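You operate a simulated robot arm through the tools that you are given. There is no shell and no other tool.

You run a simulated robot arm. Do the job below in one go: nothing can be reset, and whatever is moved stays where it is left.

TASK
Put things in order on the end bench. At the end: the orange tip stands where the white pad stood; the green car fob from the end bench stands where the orange tip stood; the white pad is on the green box; the blue scale cartridge stands on top of the jar two; whatever was shut is shut again. Leave all else as you found it, and nothing knocked over.

The check looks at the end state, three seconds after you hand in, the way a careful person would. Anything else that was tipped, shoved, dropped, spilled or broken makes it a failure.

THE ROBOT
A 7-joint arm with a two-finger gripper, fixed in place. Base frame: the origin is at the foot of the arm, x ahead of it, y to its left, z up; the work surface is at about z = 0. Readings come in m, rad, newtons and seconds.
With the tool pointing down near the work surface it reaches from about 0.16 to 0.38 m from the base axis. Its first joint turns from -1.257 to 1.257 rad. Payload 0.6 kg.
The TCP is the grasp point between the finger pads, 0.022 m short of the fingertips. In the tool frame z runs along the fingers and y along their closing line. The gripper opens to 0.092 m. The gripper's body begins 0.065 m behind the TCP.
Orientation is that of the tool frame in the base frame, as a unit quaternion [w, x, y, z]. With the fingers straight down and closing along the base's y, the tool's x points along the base's -x, its y along +y and its z along -z.

THE INTERFACE
- The arm moves only by the tool jog_arm. Its argument "series" is a list of rows, each an object (a shift or turn left out is 0, a gripper value left out holds the last) with "claw": the finger opening in m, from 0 to 0.092; "offset": the shift along the base's x, y, z in m, a list of three; "rot": the turn, a rotation vector about the base's x, y, z in rad, a list of three. In form: [{"claw": claw, "offset": [tx, ty, tz], "rot": [wx, wy, wz]}, ...]. A call has 1 to 20 rows; each row shifts and turns the commanded pose from where the row before left it. A row lasts 0.2 s, in which the tool goes at most 0.05 m and 0.15 rad; a call with a longer step from one row to the next is refused whole, and so is a gripper value outside its range. A pose out of reach is approached as far as the arm can. The call stops where the force on the tool passes 40 N (or 10 N more than at its start, if that is more) or the arm is blocked; 0.2 s more then pass. The fingers move at their own pace and stop on an object; they squeeze with about 26 N. The grip force told is the motor's: it shows also when the fingers shut on nothing. Time passes only in rows, and 0.2 s behind the last, so rows that do not move let the fingers close. It gives the time, the measured TCP pose, the force on the tool (base axes), the opening and the grip force at its end, in the units of the frame above (readings bear some noise), with the torque about the TCP (base axes, N m) and any sound that the robot's microphone picked up, and new pictures: "pictures" is both (left out), scene, wrist or none.
- Cameras (640 x 400 px; columns grow to the right, rows downward): "scene" is fixed at [0.0457, -0.2711, 0.3886]; the picture's right is [0.83, -0.55, 0.00], its down [-0.38, -0.57, -0.73] and it looks along [0.40, 0.60, -0.69] (base axes); focal length 214 px, centre (320, 200). "wrist" rides on the gripper at [0.071, 0.019, -0.102] in the tool frame; the picture's right is [-0.26, 0.97, 0.00], its down [-0.75, -0.20, -0.62] and it looks along [-0.60, -0.16, 0.78] (tool axes); focal length 280 px, centre (320, 200). There is no depth. A picture from a camera that has moved, and an enlarged one, comes with that camera's place and axes in the base frame and with its lens.
- close_up(camera, box): a new picture of the part [left, top, right, bottom] of that camera's present view, enlarged. It takes no simulated time.
- hand_in(): hands the job in; it is judged then, once.

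Nothing tells you positions but the pictures and the camera data. Unless the task says otherwise, let go and move clear before handing in.

The tools are called after "Emit:" as name(argument=value, ...) on one line, values as JSON. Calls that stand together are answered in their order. jog_arm: Moves the arm, as the interface text tells. Its arguments: {"type":"object","properties":{"series":{"type":"array","items":{"type":"object","properties":{"claw":{"type":"number"},"offset":{"type":"array","items":{"type":"number"}},"rot":{"type":"array","items":{"type":"number"}}}}},"pictures":{"type":"string","enum":["both","scene","wrist","none"]}},"required":["series"]} The other tools are called the same way: close_up (camera, box) takes an enlarged picture of a part of a camera's view; hand_in () hands the job in.

At the start:

```text
time: 0.0
tcp_pos: [0.2619, -0.0073, 0.2757]
ee_rot: [0.0, 0.0, 1.0, 0.0]
wrist_force: [0.0, -0.8, 0.1]
wrist_torque: [0.01, 0.01, -0.01]
width: 0.0918
grasp_force: 0.1
```

scene: 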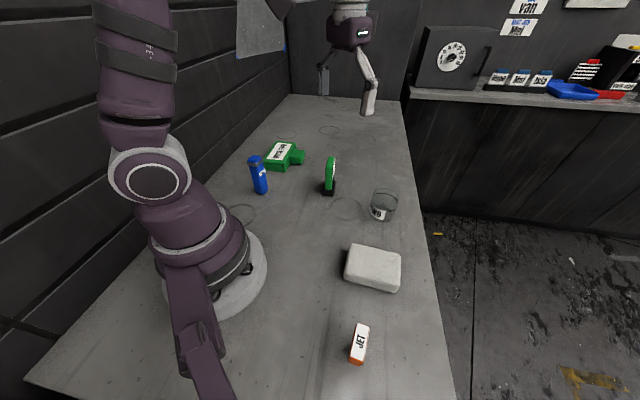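
wrist: 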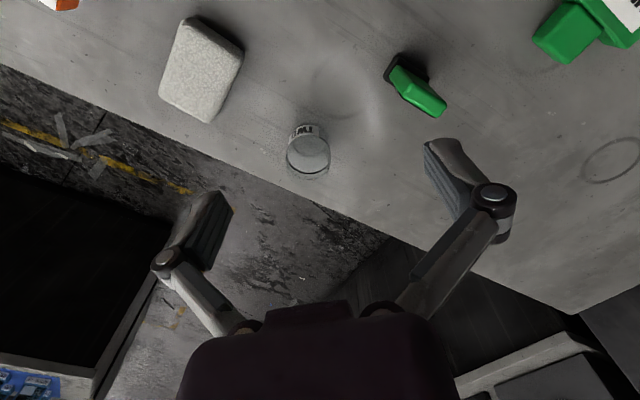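

I see the bench with a blue cylinder, a green box, a green fob standing upright, a glass jar, a white pad and a box labelled "JET" with an orange end. I'll enlarge the views before planning.

Emit:
close_up(camera="scene", box=[220, 120, 420, 245])

Emit:
close_up(camera="scene", box=[300, 230, 460, 380])

Emit:
close_up(camera="scene", box=[400, 0, 640, 150])

Emit:
close_up(camera="wrist", box=[240, 0, 640, 250])

Emit:
close_up(camera="wrist", box=[0, 0, 340, 212])

```text
3.20 times, centred on (320, 182) of scene
camera zoom: at [0.0457, -0.2711, 0.3886], right [0.83, -0.55, 0.0], down [-0.38, -0.57, -0.73], along [0.4, 0.6, -0.69], focal length 686 px, centre (320, 256)
```

zoom: 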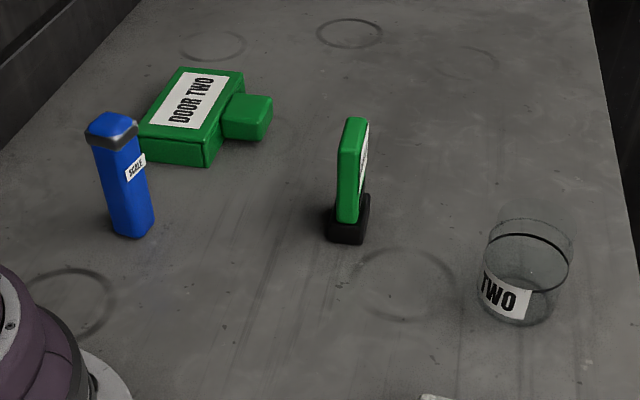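

```text
2.67 times, centred on (380, 305) of scene
camera zoom: at [0.0457, -0.2711, 0.3886], right [0.83, -0.55, 0.0], down [-0.38, -0.57, -0.73], along [0.4, 0.6, -0.69], focal length 572 px, centre (160, -80)
```

zoom: 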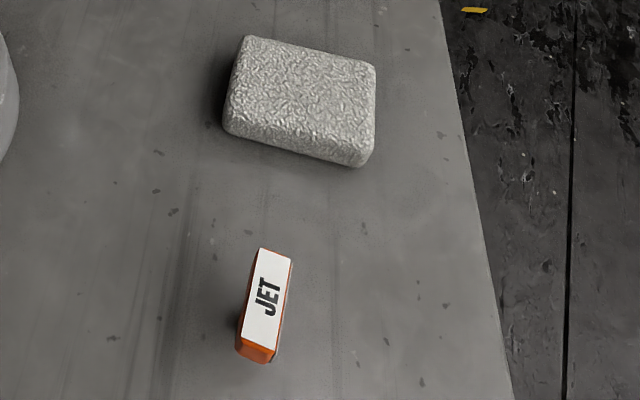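

```text
2.67 times, centred on (520, 75) of scene
camera zoom: at [0.0457, -0.2711, 0.3886], right [0.83, -0.55, 0.0], down [-0.38, -0.57, -0.73], along [0.4, 0.6, -0.69], focal length 572 px, centre (-213, 533)
```

zoom: 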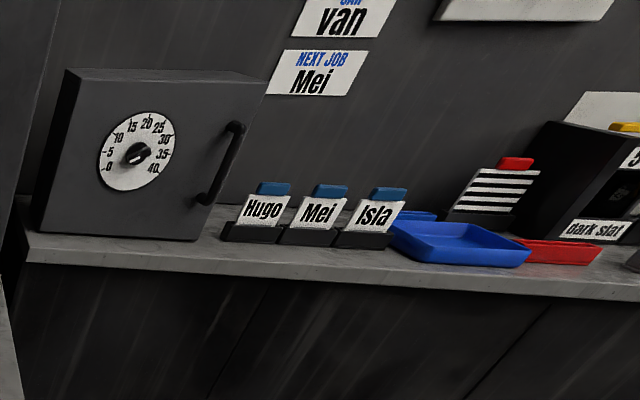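

```text
1.60 times, centred on (440, 125) of wrist
camera zoom: at [0.1901, 0.0117, 0.3764], right [0.26, 0.97, 0.0], down [0.75, -0.2, 0.62], along [0.6, -0.16, -0.78], focal length 449 px, centre (128, 320)
```

zoom: 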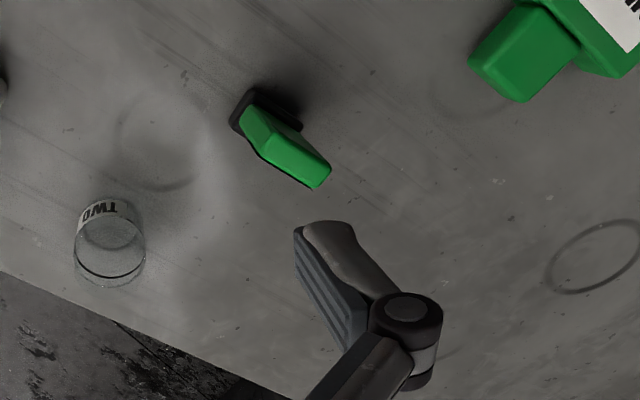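

```text
1.88 times, centred on (170, 106) of wrist
camera zoom: at [0.1901, 0.0117, 0.3764], right [0.26, 0.97, 0.0], down [0.75, -0.2, 0.62], along [0.6, -0.16, -0.78], focal length 528 px, centre (602, 377)
```

zoom: 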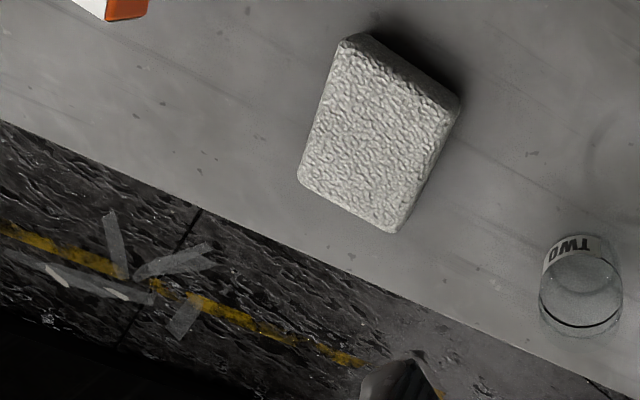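

The label of the standing green object faces away from the fixed camera. I take the orange tip to be near (0.14,-0.235), the pad near (0.24,-0.156), the jar near (0.366,-0.06), the green standing object near (0.307,0.08), the blue cartridge near (0.16,0.19) and the green box near (0.26,0.28). I'll yaw the wrist camera to look from the -y side.

Emit:
jog_arm(series=[{"rot": [0, 0, 0.15], "offset": [0.01, -0.01, 0]}, {"rot": [0, 0, 0.15], "offset": [0.01, -0.01, 0]}, {"rot": [0, 0, 0.15], "offset": [0.01, -0.01, 0]}, {"rot": [0, 0, 0.15], "offset": [0.01, -0.01, 0]}, {"rot": [0, 0, 0.15]}, {"rot": [0, 0, 0.15]}, {"rot": [0, 0, 0.15]}, {"rot": [0, 0, 0.15]}, {"rot": [0, 0, 0.15]}, {"rot": [0, 0, 0.15]}, {"rot": [0, 0, 0.15]}, {"rot": [0, 0, 0.15]}])

```text
time: 2.6
tcp_pos: [0.303, -0.048, 0.2757]
ee_rot: [0.0, 0.784, -0.621, 0.0]
wrist_force: [0.2, -0.3, 0.2]
wrist_torque: [-0.02, -0.02, -0.01]
width: 0.0922
grasp_force: 0.0
camera wrist: at [0.2985, -0.121, 0.3762], right [-1.0, 0.03, 0.0], down [0.03, 0.78, 0.62], along [0.02, 0.62, -0.78], focal length 280 px, centre (320, 200)
```

scene: 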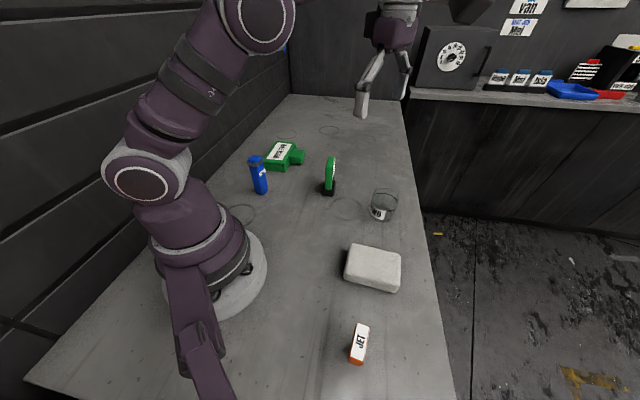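
wrist: 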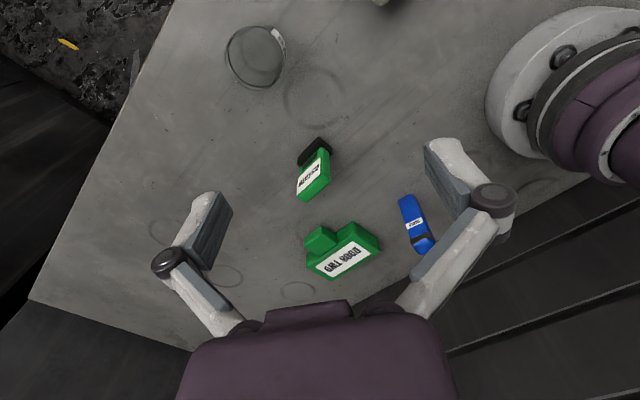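

The camera now faces the label side; I'll enlarge it to read the labels.

Emit:
close_up(camera="wrist", box=[270, 120, 400, 300])

Emit:
close_up(camera="wrist", box=[190, 0, 330, 110])

Emit:
close_up(camera="wrist", box=[370, 170, 470, 270])

```text
2.22 times, centred on (335, 210) of wrist
camera zoom: at [0.2985, -0.121, 0.3762], right [-1.0, 0.03, 0.0], down [0.03, 0.78, 0.62], along [0.02, 0.62, -0.78], focal length 623 px, centre (287, 178)
```

zoom: 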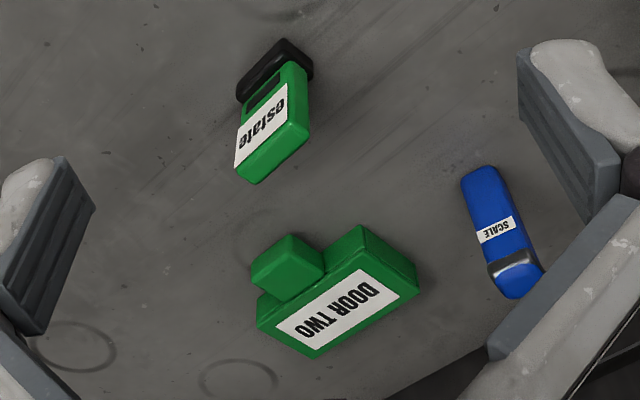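

```text
3.64 times, centred on (260, 55) of wrist
camera zoom: at [0.2985, -0.121, 0.3762], right [-1.0, 0.03, 0.0], down [0.03, 0.78, 0.62], along [0.02, 0.62, -0.78], focal length 1020 px, centre (538, 727)
```

zoom: 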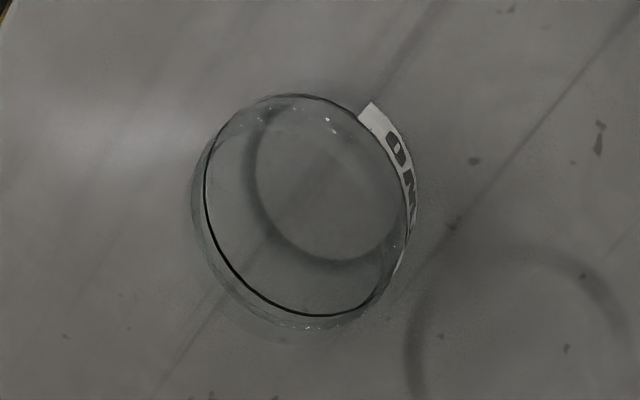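

```text
4.00 times, centred on (420, 220) of wrist
camera zoom: at [0.2985, -0.121, 0.3762], right [-1.0, 0.03, 0.0], down [0.03, 0.78, 0.62], along [0.02, 0.62, -0.78], focal length 1122 px, centre (-80, 120)
```

zoom: 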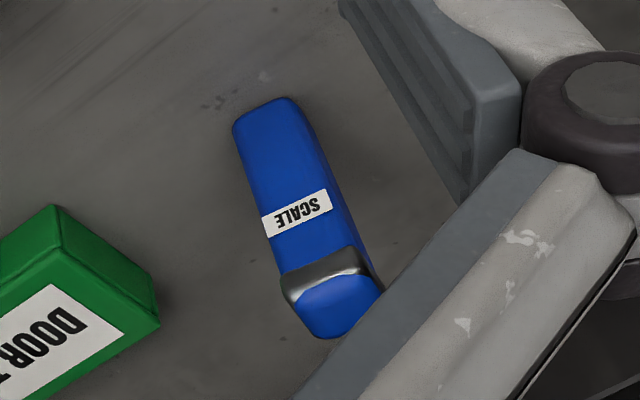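

The standing green fob reads "estate", so it's the car fob. The green box reads "DOOR TWO". Next I'll look at the jar from a lower angle, with yaw back to zero and the tool tilted, to see whether it has a lid.

Emit:
jog_arm(series=[{"rot": [0, 0, -0.15]}, {"rot": [0, 0, -0.15]}, {"rot": [0, 0, -0.15]}, {"rot": [0, 0, -0.15]}, {"rot": [0, 0, -0.15], "offset": [-0.01, 0, 0]}, {"rot": [0, 0, -0.15], "offset": [-0.01, 0, 0]}, {"rot": [0, 0, -0.15], "offset": [-0.01, 0, 0]}, {"rot": [0, 0, -0.15], "offset": [-0.01, 0, 0]}, {"rot": [0, 0, -0.15], "offset": [-0.01, 0, -0.02]}, {"rot": [0, 0, -0.15], "offset": [-0.01, 0, -0.02]}, {"rot": [0, 0, -0.15], "offset": [0, 0, -0.02]}, {"rot": [0, 0, -0.15], "offset": [0, 0, -0.02]}, {"rot": [0, -0.15, 0], "offset": [0, 0, -0.02]}, {"rot": [0, -0.15, 0], "offset": [0, 0, -0.02]}, {"rot": [0, -0.1, 0], "offset": [0, 0, -0.01]}])

Emit:
close_up(camera="wrist", box=[200, 0, 440, 150])

```text
time: 5.8
tcp_pos: [0.2422, -0.0474, 0.147]
ee_rot: [0.199, 0.0, 0.98, -0.001]
wrist_force: [0.0, -0.4, -0.2]
wrist_torque: [0.0, 0.01, -0.01]
width: 0.0918
grasp_force: 0.0
camera wrist: at [0.1361, -0.0281, 0.2111], right [0.24, 0.96, 0.1], down [0.45, -0.2, 0.87], along [0.86, -0.16, -0.48], focal length 280 px, centre (320, 200)
```

scene: 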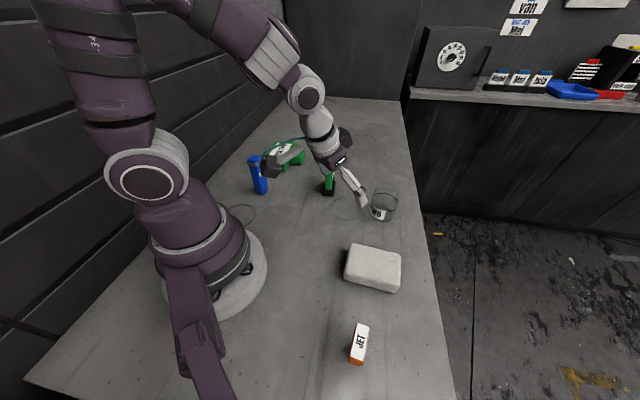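
wrist: 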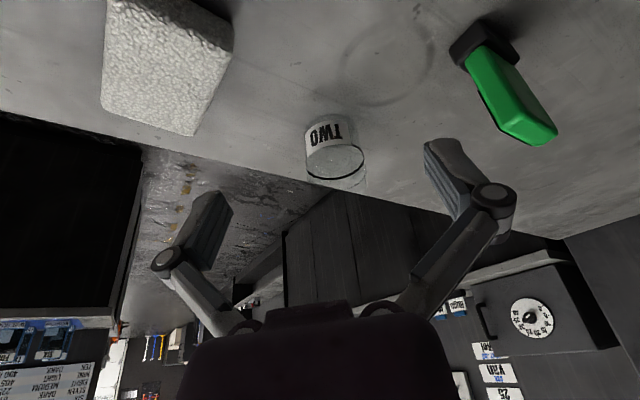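

```text
2.67 times, centred on (320, 75) of wrist
camera zoom: at [0.1361, -0.0281, 0.2111], right [0.24, 0.96, 0.1], down [0.45, -0.2, 0.87], along [0.86, -0.16, -0.48], focal length 748 px, centre (320, 533)
```

zoom: 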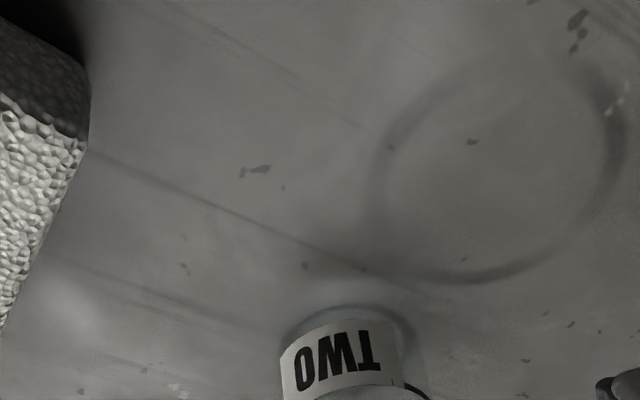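

Emit:
close_up(camera="wrist", box=[285, 100, 385, 200])

Emit:
close_up(camera="wrist", box=[430, 0, 590, 160])

Emit:
close_up(camera="scene", box=[350, 175, 420, 235])

```text
4.00 times, centred on (335, 150) of wrist
camera zoom: at [0.1361, -0.0281, 0.2111], right [0.24, 0.96, 0.1], down [0.45, -0.2, 0.87], along [0.86, -0.16, -0.48], focal length 1122 px, centre (260, 400)
```

zoom: 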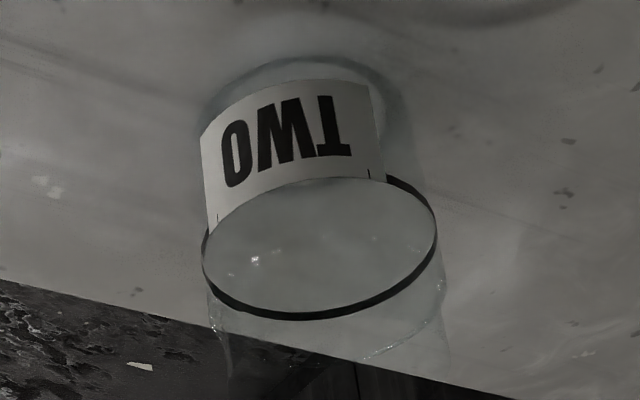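

```text
2.50 times, centred on (510, 80) of wrist
camera zoom: at [0.1361, -0.0281, 0.2111], right [0.24, 0.96, 0.1], down [0.45, -0.2, 0.87], along [0.86, -0.16, -0.48], focal length 701 px, centre (-155, 500)
```

zoom: 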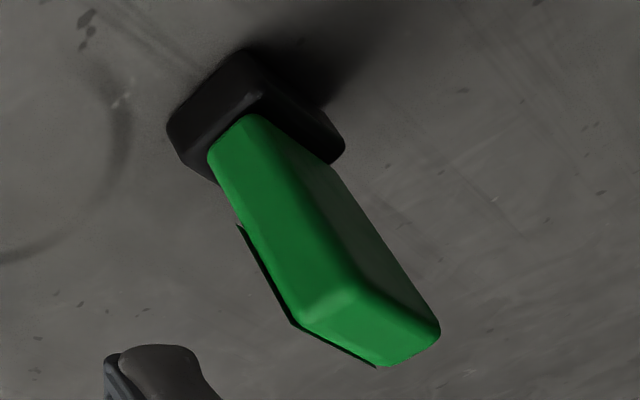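

```text
6.67 times, centred on (385, 205) of scene
camera zoom: at [0.0457, -0.2711, 0.3886], right [0.83, -0.55, 0.0], down [-0.38, -0.57, -0.73], along [0.4, 0.6, -0.69], focal length 1430 px, centre (-113, 167)
```

zoom: 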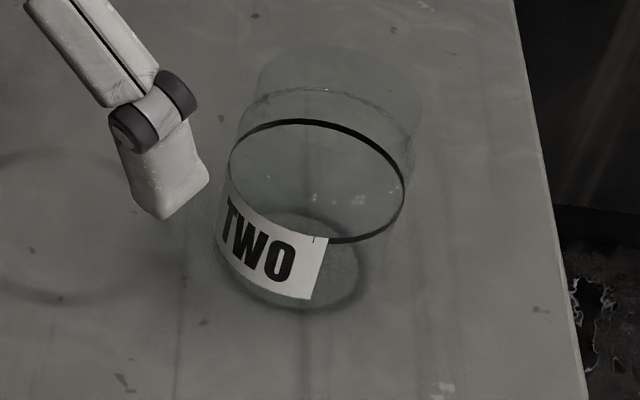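

The jar has a dark ring and a faint glassy shape above it. I need a closer, more horizontal view to tell whether it has a lid and how high it is.

Emit:
jog_arm(series=[{"rot": [0, -0.1, 0], "offset": [0, 0, -0.01]}, {"rot": [0, -0.1, 0], "offset": [0, 0, -0.01]}, {"rot": [0, -0.1, 0], "offset": [0, 0, -0.01]}, {"rot": [0, -0.1, 0], "offset": [0, 0, -0.01]}])

Emit:
close_up(camera="wrist", box=[260, 100, 400, 240])

Emit:
close_up(camera="scene", box=[350, 165, 420, 235])

```text
time: 6.8
tcp_pos: [0.2683, -0.0574, 0.1067]
ee_rot: [0.38, -0.003, 0.925, 0.001]
wrist_force: [0.8, 0.6, 1.3]
wrist_torque: [-0.02, 0.03, -0.02]
width: 0.0921
grasp_force: 0.0
out of reach, approached as far as the arm can: row 2, 3, 4
camera wrist: at [0.1457, -0.0393, 0.1272], right [0.18, 0.97, 0.18], down [0.1, -0.2, 0.97], along [0.98, -0.16, -0.13], focal length 280 px, centre (320, 200)
```

scene: 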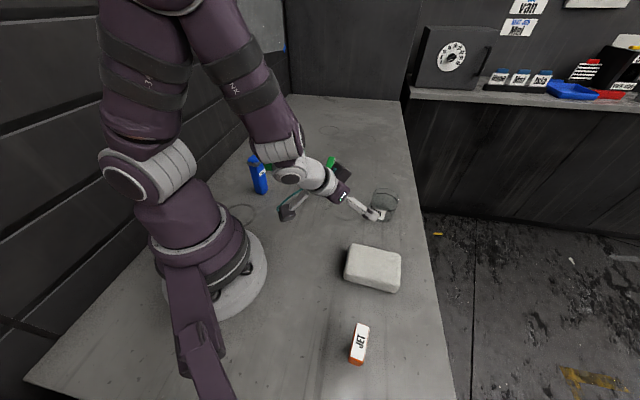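
wrist: 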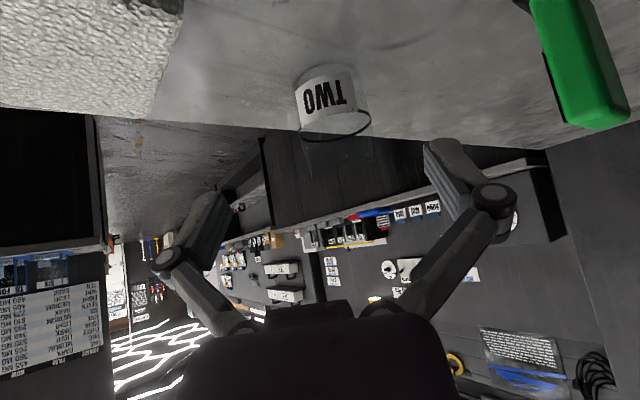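

```text
2.86 times, centred on (330, 170) of wrist
camera zoom: at [0.1457, -0.0393, 0.1272], right [0.18, 0.97, 0.18], down [0.1, -0.2, 0.97], along [0.98, -0.16, -0.13], focal length 801 px, centre (291, 286)
```

zoom: 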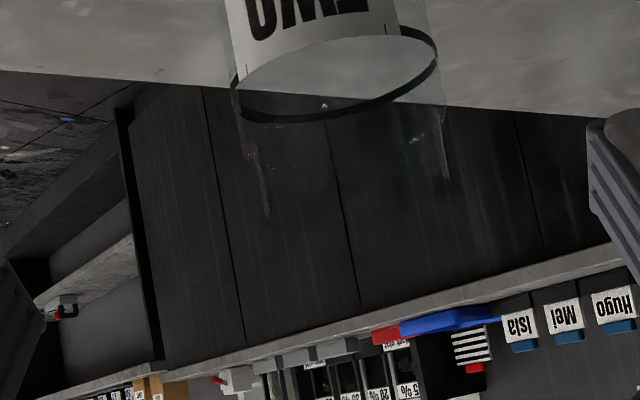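

```text
5.71 times, centred on (385, 200) of scene
camera zoom: at [0.0457, -0.271, 0.3886], right [0.83, -0.55, 0.0], down [-0.38, -0.57, -0.73], along [0.4, 0.6, -0.69], focal length 1226 px, centre (-51, 200)
```

zoom: 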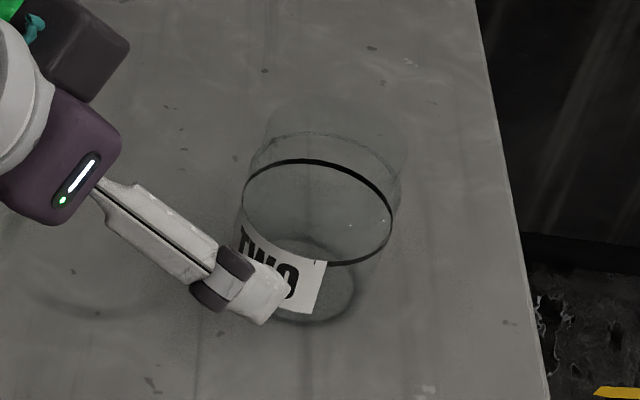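

The glass seems to go on above the dark ring, which is at about z=0.042, up to about z=0.077. I'll return to vertical and take a closer look at the jar from above to see what its top is.

Emit:
jog_arm(series=[{"rot": [0, 0.1, 0], "offset": [0, 0, 0.01]}, {"rot": [0, 0.1, 0], "offset": [0, 0, 0.01]}, {"rot": [0, 0.1, 0], "offset": [0, 0, 0.01]}, {"rot": [0, 0.1, 0], "offset": [0, 0, 0.01]}, {"rot": [0, 0.15, 0]}, {"rot": [0, 0.15, 0]}, {"rot": [0, 0.1, 0], "offset": [0.015, -0.005, 0]}, {"offset": [0.015, -0.005, -0.02]}, {"offset": [0.01, 0, -0.01]}, {"offset": [0.0, 0, 0]}])

Emit:
close_up(camera="wrist", box=[230, 50, 430, 250])

```text
time: 9.0
tcp_pos: [0.3089, -0.0682, 0.1144]
ee_rot: [-0.001, -0.001, 1.0, 0.0]
wrist_force: [-0.3, 0.0, -0.2]
wrist_torque: [-0.02, -0.03, -0.02]
width: 0.0919
grasp_force: 0.1
camera wrist: at [0.2366, -0.049, 0.2159], right [0.26, 0.97, 0.0], down [0.75, -0.2, 0.62], along [0.6, -0.16, -0.78], focal length 280 px, centre (320, 200)
```

scene: 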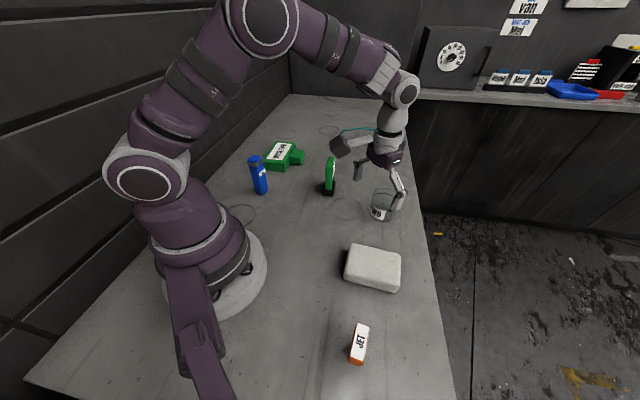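
wrist: 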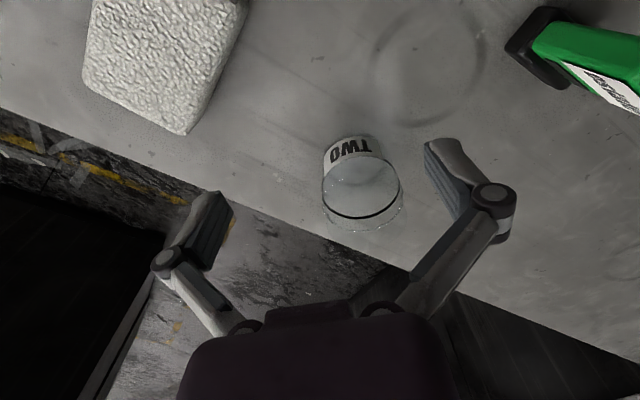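

```text
2.00 times, centred on (330, 150) of wrist
camera zoom: at [0.2366, -0.049, 0.2159], right [0.26, 0.97, 0.0], down [0.75, -0.2, 0.62], along [0.6, -0.16, -0.78], focal length 561 px, centre (300, 300)
```

zoom: 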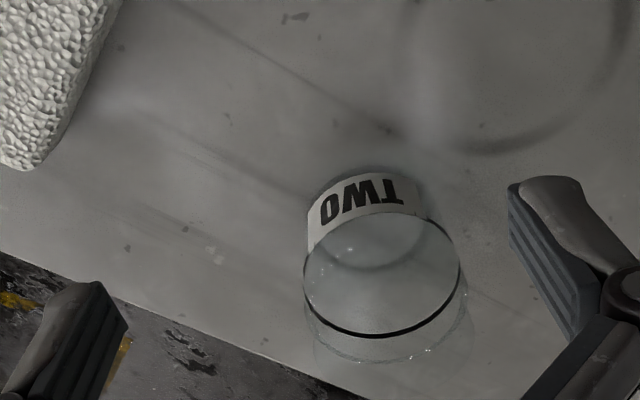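

Emit:
close_up(camera="wrist", box=[310, 125, 420, 240])

Emit:
close_up(camera="scene", box=[350, 165, 420, 235])

```text
3.48 times, centred on (365, 182) of wrist
camera zoom: at [0.2366, -0.049, 0.2159], right [0.26, 0.97, 0.0], down [0.75, -0.2, 0.62], along [0.6, -0.16, -0.78], focal length 975 px, centre (164, 261)
```

zoom: 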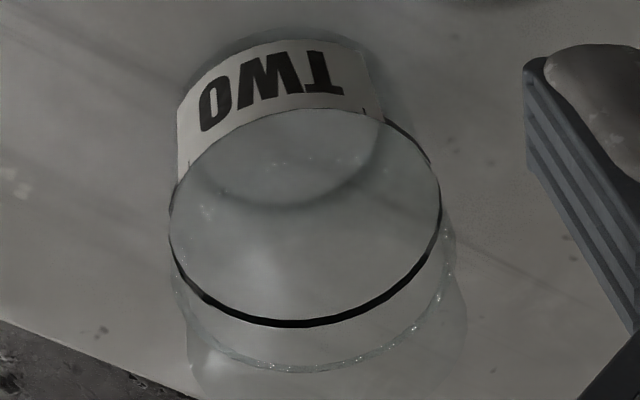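

```text
5.71 times, centred on (385, 200) of scene
camera zoom: at [0.0457, -0.2711, 0.3886], right [0.83, -0.55, 0.0], down [-0.38, -0.57, -0.73], along [0.4, 0.6, -0.69], focal length 1226 px, centre (-51, 200)
```

zoom: 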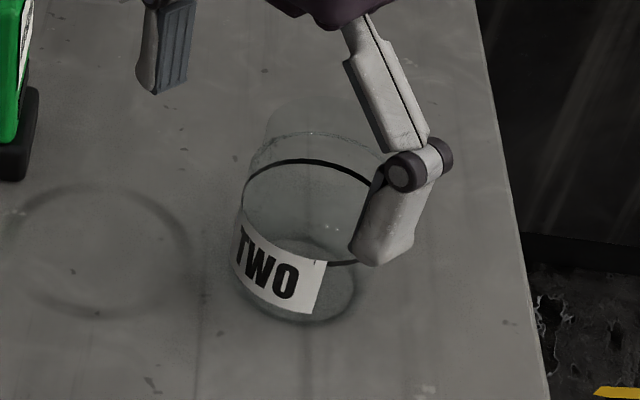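

The jar is about 0.03 m in radius, centred near (0.3655,-0.055). A bright edge shows at z≈0.059 and a faint top at about 0.077. I'll shut the fingers and gently probe above the jar centre to find its top surface.

Emit:
jog_arm(series=[{"offset": [0, 0, 0.03], "claw": 0}, {"claw": 0}, {"claw": 0}, {"claw": 0}, {"claw": 0}, {"claw": 0}, {"offset": [0.028, 0.006, 0]}, {"offset": [0.028, 0.006, 0]}, {"offset": [0, 0, -0.02]}, {"offset": [0, 0, -0.01]}, {}])

```text
time: 11.4
tcp_pos: [0.3643, -0.0564, 0.1157]
ee_rot: [0.0, 0.0, 1.0, 0.001]
wrist_force: [-0.5, -0.1, 0.1]
wrist_torque: [0.0, 0.0, -0.03]
width: 0.0
grasp_force: 26.5
camera wrist: at [0.292, -0.0369, 0.216], right [0.26, 0.96, 0.0], down [0.75, -0.2, 0.62], along [0.6, -0.16, -0.78], focal length 280 px, centre (320, 200)
```

scene: 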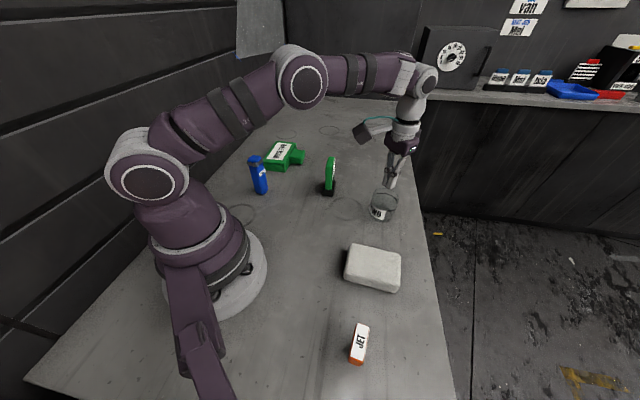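
wrist: 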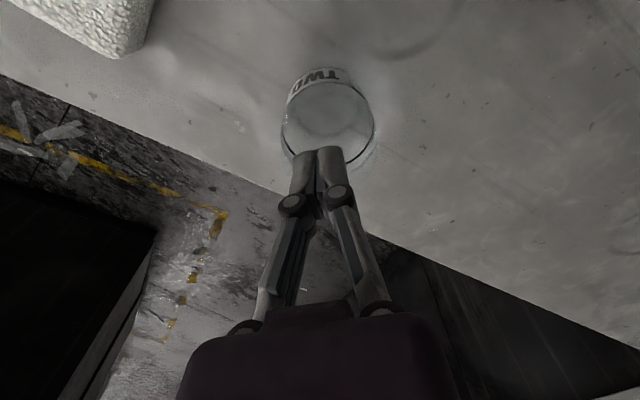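

The shut fingertips are above the jar at about z=0.094. I'll descend in small steps and watch the force.

Emit:
jog_arm(series=[{"offset": [0, 0, -0.005]}, {"offset": [0, 0, -0.005]}, {"offset": [0, 0, -0.003]}, {}], pictures="wrist")

Emit:
close_up(camera="scene", box=[345, 140, 435, 230])

Emit:
close_up(camera="wrist", box=[270, 50, 390, 190])

```text
time: 12.4
tcp_pos: [0.3637, -0.0569, 0.102]
ee_rot: [0.0, 0.0, 1.0, -0.001]
wrist_force: [-0.3, -1.6, 0.6]
wrist_torque: [0.0, 0.05, 0.0]
width: 0.0
grasp_force: 25.6
camera wrist: at [0.2922, -0.0371, 0.2029], right [0.26, 0.97, 0.0], down [0.75, -0.2, 0.63], along [0.6, -0.16, -0.78], focal length 280 px, centre (320, 200)
```

wrist: 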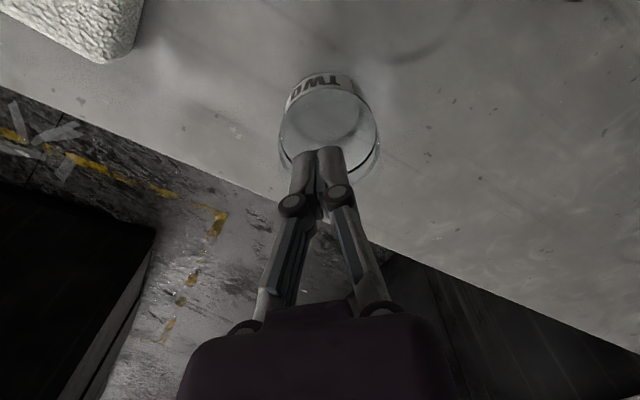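

```text
4.44 times, centred on (390, 185) of scene
camera zoom: at [0.0457, -0.2711, 0.3886], right [0.83, -0.55, 0.0], down [-0.38, -0.57, -0.73], along [0.4, 0.6, -0.69], focal length 953 px, centre (9, 267)
```

zoom: 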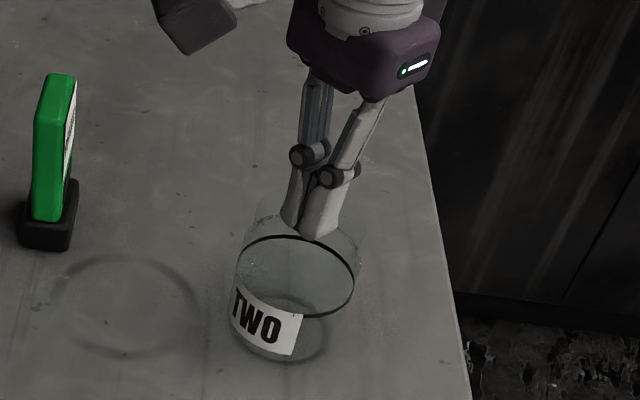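

```text
2.86 times, centred on (330, 120) of wrist
camera zoom: at [0.2922, -0.0371, 0.2029], right [0.26, 0.97, 0.0], down [0.75, -0.2, 0.63], along [0.6, -0.16, -0.78], focal length 801 px, centre (291, 429)
```

zoom: 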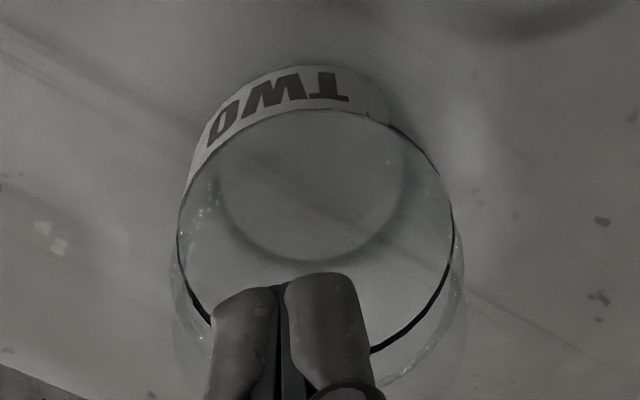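

No contact yet with the tip at z≈0.080, so I'll continue with 2 mm steps.

Emit:
jog_arm(series=[{"offset": [0, 0, -0.002]}, {"offset": [0, 0, -0.002]}, {}], pictures="none")

Emit:
jog_arm(series=[{"offset": [0, 0, -0.002]}, {"offset": [0, 0, -0.002]}, {}], pictures="none")

Emit:
jog_arm(series=[{"offset": [0, 0, -0.002]}, {"offset": [0, 0, -0.002]}, {}], pictures="none")

```text
time: 13.0
tcp_pos: [0.3642, -0.0551, 0.1017]
ee_rot: [0.001, 0.0, 1.0, -0.001]
wrist_force: [-2.7, 0.5, 9.6]
wrist_torque: [-0.01, 0.06, 0.02]
width: 0.0058
grasp_force: 26.5
stopped in row 3: the force on the tool passed its limit at 46 N (the readings are from after the stop); the commanded pose is now the measured one
```

```text
time: 13.5
tcp_pos: [0.3655, -0.0559, 0.1016]
ee_rot: [0.003, 0.001, 1.0, -0.001]
wrist_force: [-2.8, -0.1, 9.7]
wrist_torque: [-0.01, 0.09, 0.01]
width: 0.0058
grasp_force: 25.7
stopped in row 2: the force on the tool passed its limit at 49 N (the readings are from after the stop); the commanded pose is now the measured one
```

```text
time: 13.9
tcp_pos: [0.3646, -0.0563, 0.1015]
ee_rot: [0.005, -0.001, 1.0, -0.002]
wrist_force: [-3.9, -0.4, 11.0]
wrist_torque: [-0.01, 0.14, -0.01]
width: 0.006
grasp_force: 25.9
stopped in row 2: the force on the tool passed its limit at 46 N (the readings are from after the stop); the commanded pose is now the measured one
```

There's solid contact with the tip at z≈0.080, so the jar is closed by a clear top at that height. I should have taken those steps one at a time. I'll retreat and check that the jar hasn't moved.

Emit:
jog_arm(series=[{"offset": [0, 0, 0.01]}, {"offset": [0, 0, 0.02]}, {"offset": [-0.02, 0, 0.03]}, {"offset": [-0.03, 0, 0.02]}, {}])

Emit:
close_up(camera="scene", box=[345, 140, 435, 230])

Emit:
close_up(camera="wrist", box=[270, 70, 420, 220])

```text
time: 15.1
tcp_pos: [0.3155, -0.0565, 0.1813]
ee_rot: [0.004, 0.001, 1.0, -0.002]
wrist_force: [0.9, -0.1, 0.2]
wrist_torque: [0.01, 0.0, 0.03]
width: 0.0
grasp_force: 26.3
camera wrist: at [0.2427, -0.0373, 0.2802], right [0.26, 0.96, 0.0], down [0.75, -0.2, 0.63], along [0.61, -0.17, -0.77], focal length 280 px, centre (320, 200)
```

scene: 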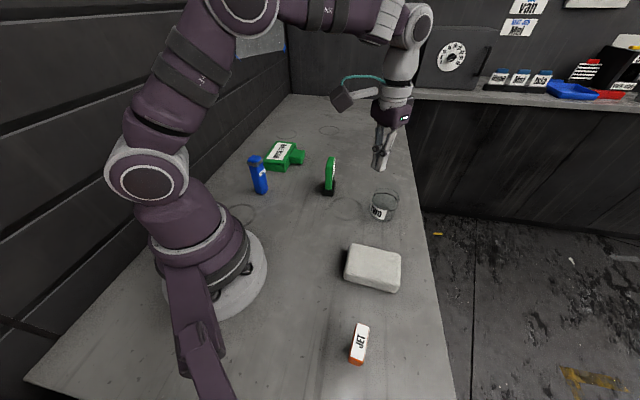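
wrist: 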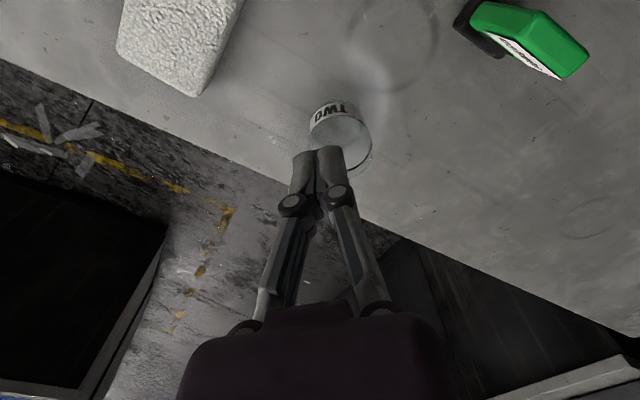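

```text
4.44 times, centred on (390, 185) of scene
camera zoom: at [0.0457, -0.2711, 0.3886], right [0.83, -0.55, 0.0], down [-0.38, -0.57, -0.73], along [0.4, 0.6, -0.69], focal length 953 px, centre (9, 267)
```

zoom: 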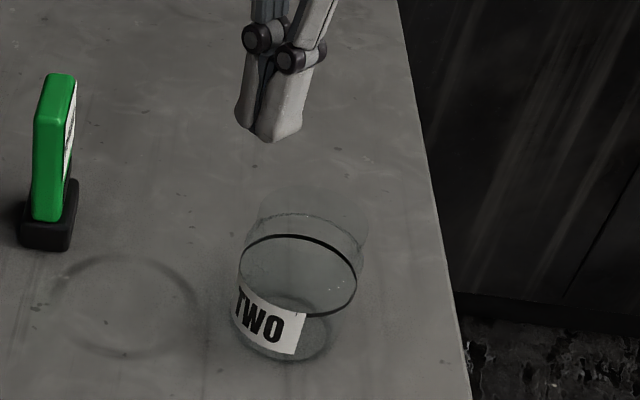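

```text
2.67 times, centred on (345, 145) of wrist
camera zoom: at [0.2427, -0.0373, 0.2802], right [0.26, 0.96, 0.0], down [0.75, -0.2, 0.63], along [0.61, -0.17, -0.77], focal length 748 px, centre (253, 347)
```

zoom: 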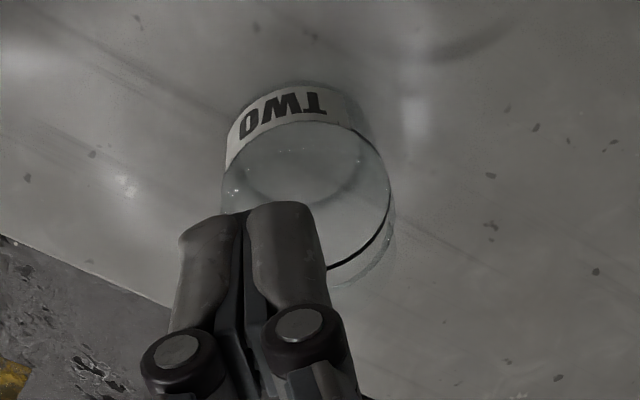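

The jar is in place and its closed top is at about z≈0.079. Next I'll yaw the camera the other way to measure the pad and the orange tip.

Emit:
jog_arm(series=[{"rot": [0, 0.008, 0], "offset": [-0.01, 0.01, 0.01], "claw": 0.09}, {"rot": [0, 0, -0.15], "offset": [-0.01, 0.01, 0.01]}, {"rot": [0, 0, -0.15], "offset": [-0.01, 0.01, 0]}, {"rot": [0, 0, -0.15]}, {"rot": [0, 0, -0.15]}, {"rot": [0, 0, -0.15]}, {"rot": [0, 0, -0.15]}, {"rot": [0, 0, -0.15]}, {"rot": [0, 0, -0.15]}, {"rot": [0, 0, -0.15]}, {"rot": [0, 0, -0.15]}, {"rot": [0, 0, -0.07]}, {}])

Emit:
close_up(camera="wrist", box=[230, 100, 430, 240])

```text
time: 17.9
tcp_pos: [0.2864, -0.0259, 0.2003]
ee_rot: [0.0, 0.707, 0.707, -0.001]
wrist_force: [-0.2, 0.6, 0.1]
wrist_torque: [-0.02, 0.0, -0.01]
width: 0.0899
grasp_force: 0.0
camera wrist: at [0.3042, 0.0444, 0.3009], right [0.96, -0.26, 0.0], down [-0.2, -0.75, 0.63], along [-0.17, -0.6, -0.78], focal length 280 px, centre (320, 200)
```

scene: 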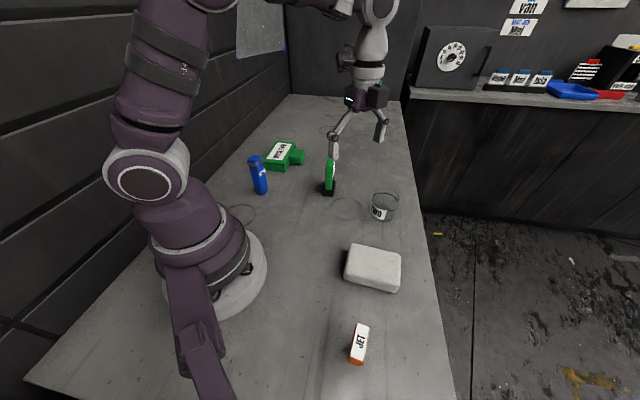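
wrist: 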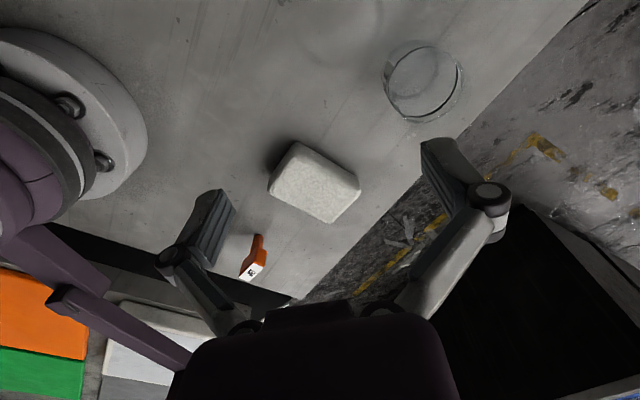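

```text
2.86 times, centred on (330, 170) of wrist
camera zoom: at [0.3042, 0.0444, 0.3009], right [0.96, -0.26, 0.0], down [-0.2, -0.75, 0.63], along [-0.17, -0.6, -0.78], focal length 801 px, centre (291, 286)
```

zoom: 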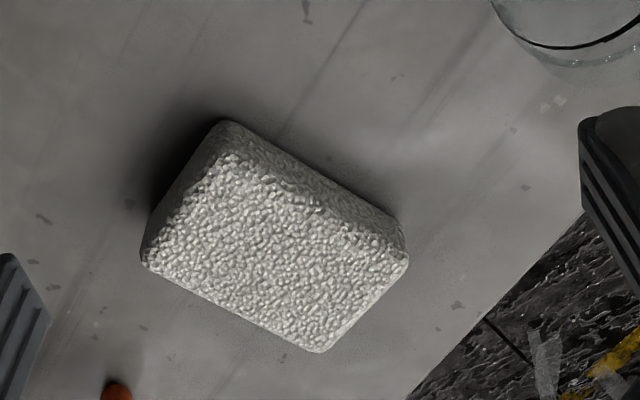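

I put the pad at about 0.064 × 0.088 × 0.027 m, centred near (0.245,-0.153), with its short axis about 39.5° from x. I'll enlarge the orange tip here.

Emit:
close_up(camera="wrist", box=[220, 220, 300, 300])

Emit:
close_up(camera="scene", box=[325, 300, 395, 380])

Emit:
close_up(camera="scene", box=[240, 130, 320, 200])

```text
5.00 times, centred on (260, 260) of wrist
camera zoom: at [0.3042, 0.0444, 0.3009], right [0.96, -0.26, 0.0], down [-0.2, -0.75, 0.63], along [-0.17, -0.6, -0.78], focal length 1402 px, centre (620, -100)
```

zoom: 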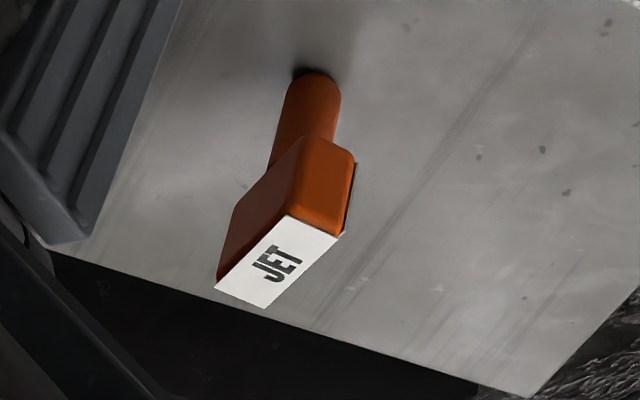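

```text
5.00 times, centred on (360, 340) of scene
camera zoom: at [0.0457, -0.2711, 0.3886], right [0.83, -0.55, 0.0], down [-0.38, -0.57, -0.73], along [0.4, 0.6, -0.69], focal length 1072 px, centre (120, -500)
```

zoom: 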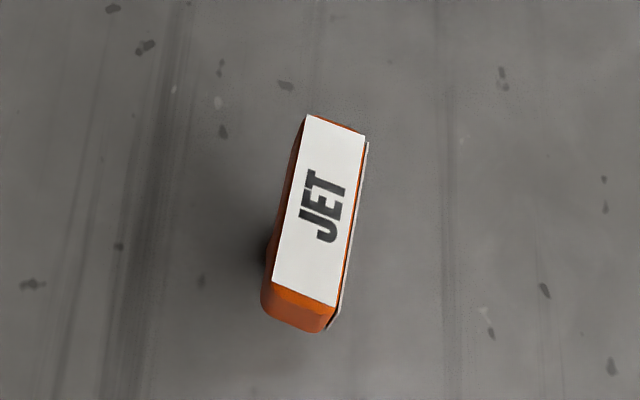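

```text
5.71 times, centred on (280, 165) of scene
camera zoom: at [0.0457, -0.2711, 0.3886], right [0.83, -0.55, 0.0], down [-0.38, -0.57, -0.73], along [0.4, 0.6, -0.69], focal length 1226 px, centre (549, 400)
```

zoom: 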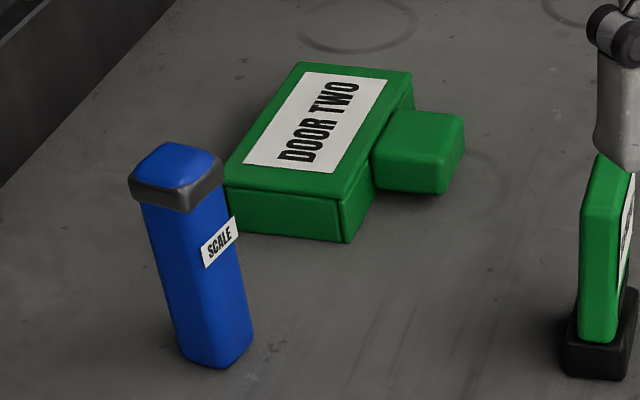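

The orange tip is a block head on a narrow stem, about 0.064 tall and near (0.130,-0.238), with the head's long axis at about 37°. The green box is about 0.065×0.134×0.03, centred near (0.271,0.293), with its long axis at about 46° and a side block. I'll look closer at the box, the fob and the cartridge.

Emit:
jog_arm(series=[{"rot": [0, 0, 0.15], "offset": [0, 0.01, 0.01]}, {"rot": [0, 0, 0.15], "offset": [0, 0.01, 0.01]}, {"rot": [0, 0, 0.15], "offset": [0, 0.01, 0]}, {"rot": [0, 0, 0.15], "offset": [0, 0.02, 0]}, {"rot": [0, 0, 0.15], "offset": [0, 0.02, 0]}, {"rot": [0, 0, 0.15], "offset": [0, 0.02, 0]}, {"rot": [0, 0, 0.15], "offset": [-0.01, 0.02, 0]}, {"rot": [0, 0, 0.15], "offset": [-0.01, 0.02, 0]}, {"rot": [0, 0, 0.15], "offset": [-0.01, 0.02, 0]}, {"rot": [0, 0, 0.15], "offset": [-0.01, 0, 0]}, {"rot": [0, 0, 0.15]}, {"rot": [0, 0, 0.15]}, {"rot": [0, 0, 0.15]}, {"rot": [0, 0, 0.15]}, {"rot": [0, 0, 0.15]}, {"rot": [0, 0, 0.15]}, {}])

Emit:
close_up(camera="wrist", box=[220, 60, 460, 240])

```text
time: 21.5
tcp_pos: [0.2466, 0.1238, 0.2218]
ee_rot: [0.001, -0.403, 0.915, -0.001]
wrist_force: [0.5, 0.7, -0.5]
wrist_torque: [-0.04, -0.01, 0.0]
width: 0.0901
grasp_force: 0.0
camera wrist: at [0.1826, 0.0842, 0.3209], right [-0.54, 0.84, 0.0], down [0.66, 0.42, 0.63], along [0.53, 0.34, -0.78], focal length 280 px, centre (320, 200)
```

scene: 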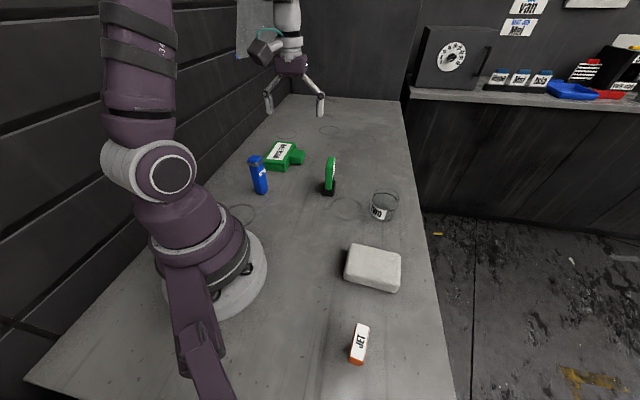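
wrist: 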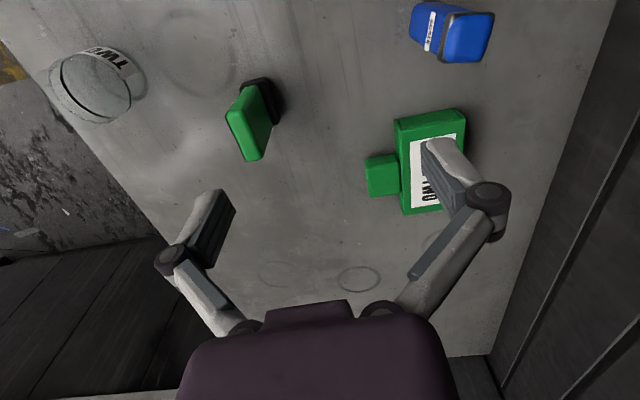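

```text
2.22 times, centred on (340, 150) of wrist
camera zoom: at [0.1826, 0.0842, 0.3209], right [-0.54, 0.84, 0.0], down [0.66, 0.42, 0.63], along [0.53, 0.34, -0.78], focal length 623 px, centre (276, 311)
```

zoom: 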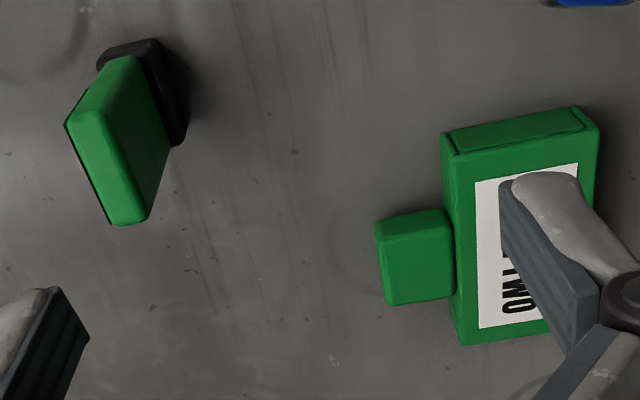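

The box's long axis is about 46°, its near end is at r≈0.34, and its top is near z≈0.025. The side block looks lower than that. I'll go and pick up the pad, gripping it slightly toward the end that will face the base.

Emit:
jog_arm(series=[{"offset": [0, -0.0224, 0], "rot": [0, 0, -0.1426]}, {"offset": [0, -0.0224, 0], "rot": [0, 0, -0.1426]}, {"offset": [0, -0.0224, 0], "rot": [0, 0, -0.1426]}, {"offset": [0, -0.0224, 0], "rot": [0, 0, -0.1426]}, {"offset": [0, -0.0224, 0], "rot": [0, 0, -0.1426]}, {"offset": [0, -0.0224, 0], "rot": [0, 0, -0.1426]}, {"offset": [0, -0.0224, 0], "rot": [0, 0, -0.1426]}, {"offset": [0, -0.0224, 0], "rot": [0, 0, -0.1426]}, {"offset": [-0.002, -0.0224, 0], "rot": [0, 0, -0.1426]}, {"offset": [-0.002, -0.0224, 0], "rot": [0, 0, -0.1426]}, {"offset": [-0.002, -0.0224, 0], "rot": [0, 0, -0.1426]}, {"offset": [-0.002, -0.0227, 0], "rot": [0, 0, -0.1426]}, {"offset": [0, 0, -0.04]}, {"offset": [0, 0, -0.04]}, {"offset": [0, 0, -0.03]}, {"offset": [0, 0, -0.03]}, {}])

Emit:
close_up(camera="scene", box=[310, 200, 450, 310])

```text
time: 25.1
tcp_pos: [0.2385, -0.145, 0.0806]
ee_rot: [0.0, 0.427, 0.904, -0.002]
wrist_force: [0.9, 0.0, -0.8]
wrist_torque: [0.0, -0.04, 0.02]
width: 0.09
grasp_force: 0.1
camera wrist: at [0.2069, -0.0777, 0.1802], right [0.91, 0.41, 0.0], down [0.32, -0.71, 0.63], along [0.26, -0.57, -0.78], focal length 280 px, centre (320, 200)
```

scene: 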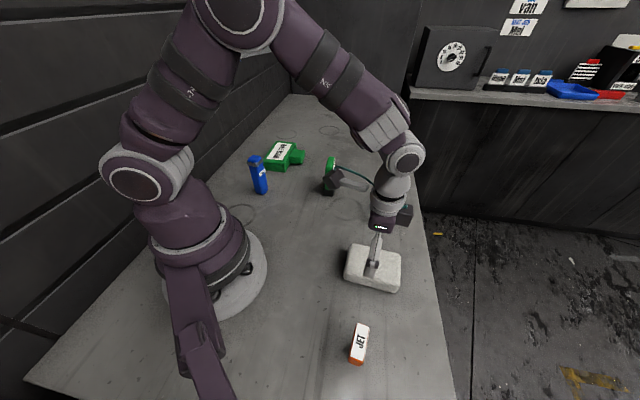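
wrist: 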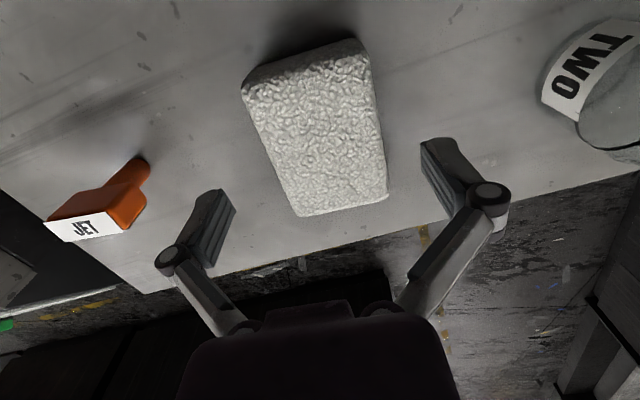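

```text
3.64 times, centred on (380, 255) of scene
camera zoom: at [0.0457, -0.2711, 0.3886], right [0.83, -0.55, 0.0], down [-0.38, -0.57, -0.73], along [0.4, 0.6, -0.69], focal length 780 px, centre (102, 0)
```

zoom: 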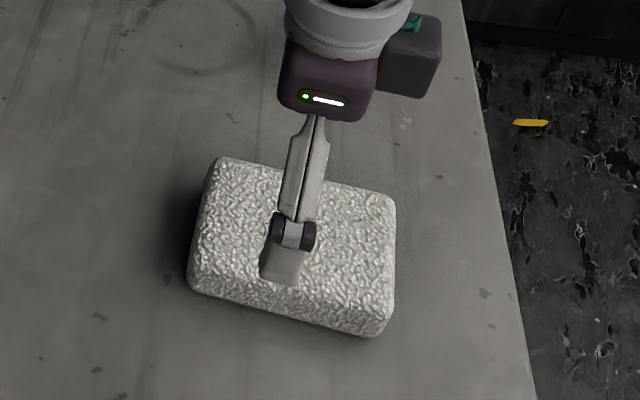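

The fingers straddle the pad squarely. Next I'll descend and grip it.

Emit:
jog_arm(series=[{"offset": [0, 0, -0.02]}, {"offset": [0, 0, -0.02]}, {"offset": [0, 0, -0.013]}, {}, {"claw": 0.05}, {"claw": 0.05}, {"claw": 0.05}, {"claw": 0.05}], pictures="scene")

```text
time: 26.9
tcp_pos: [0.238, -0.1457, 0.029]
ee_rot: [0.0, 0.427, 0.904, -0.002]
wrist_force: [1.2, 1.7, 10.9]
wrist_torque: [0.07, -0.09, 0.09]
width: 0.0694
grasp_force: 26.2
```

scene: 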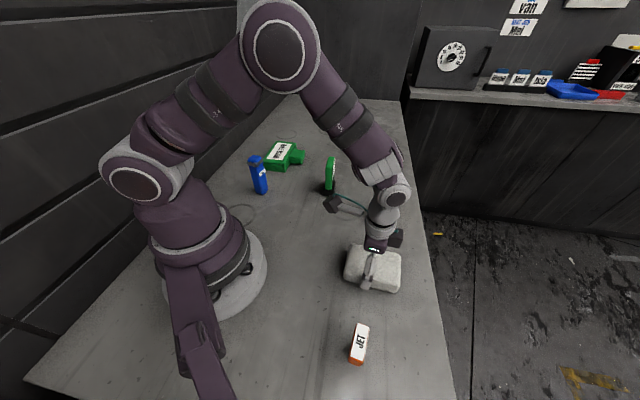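

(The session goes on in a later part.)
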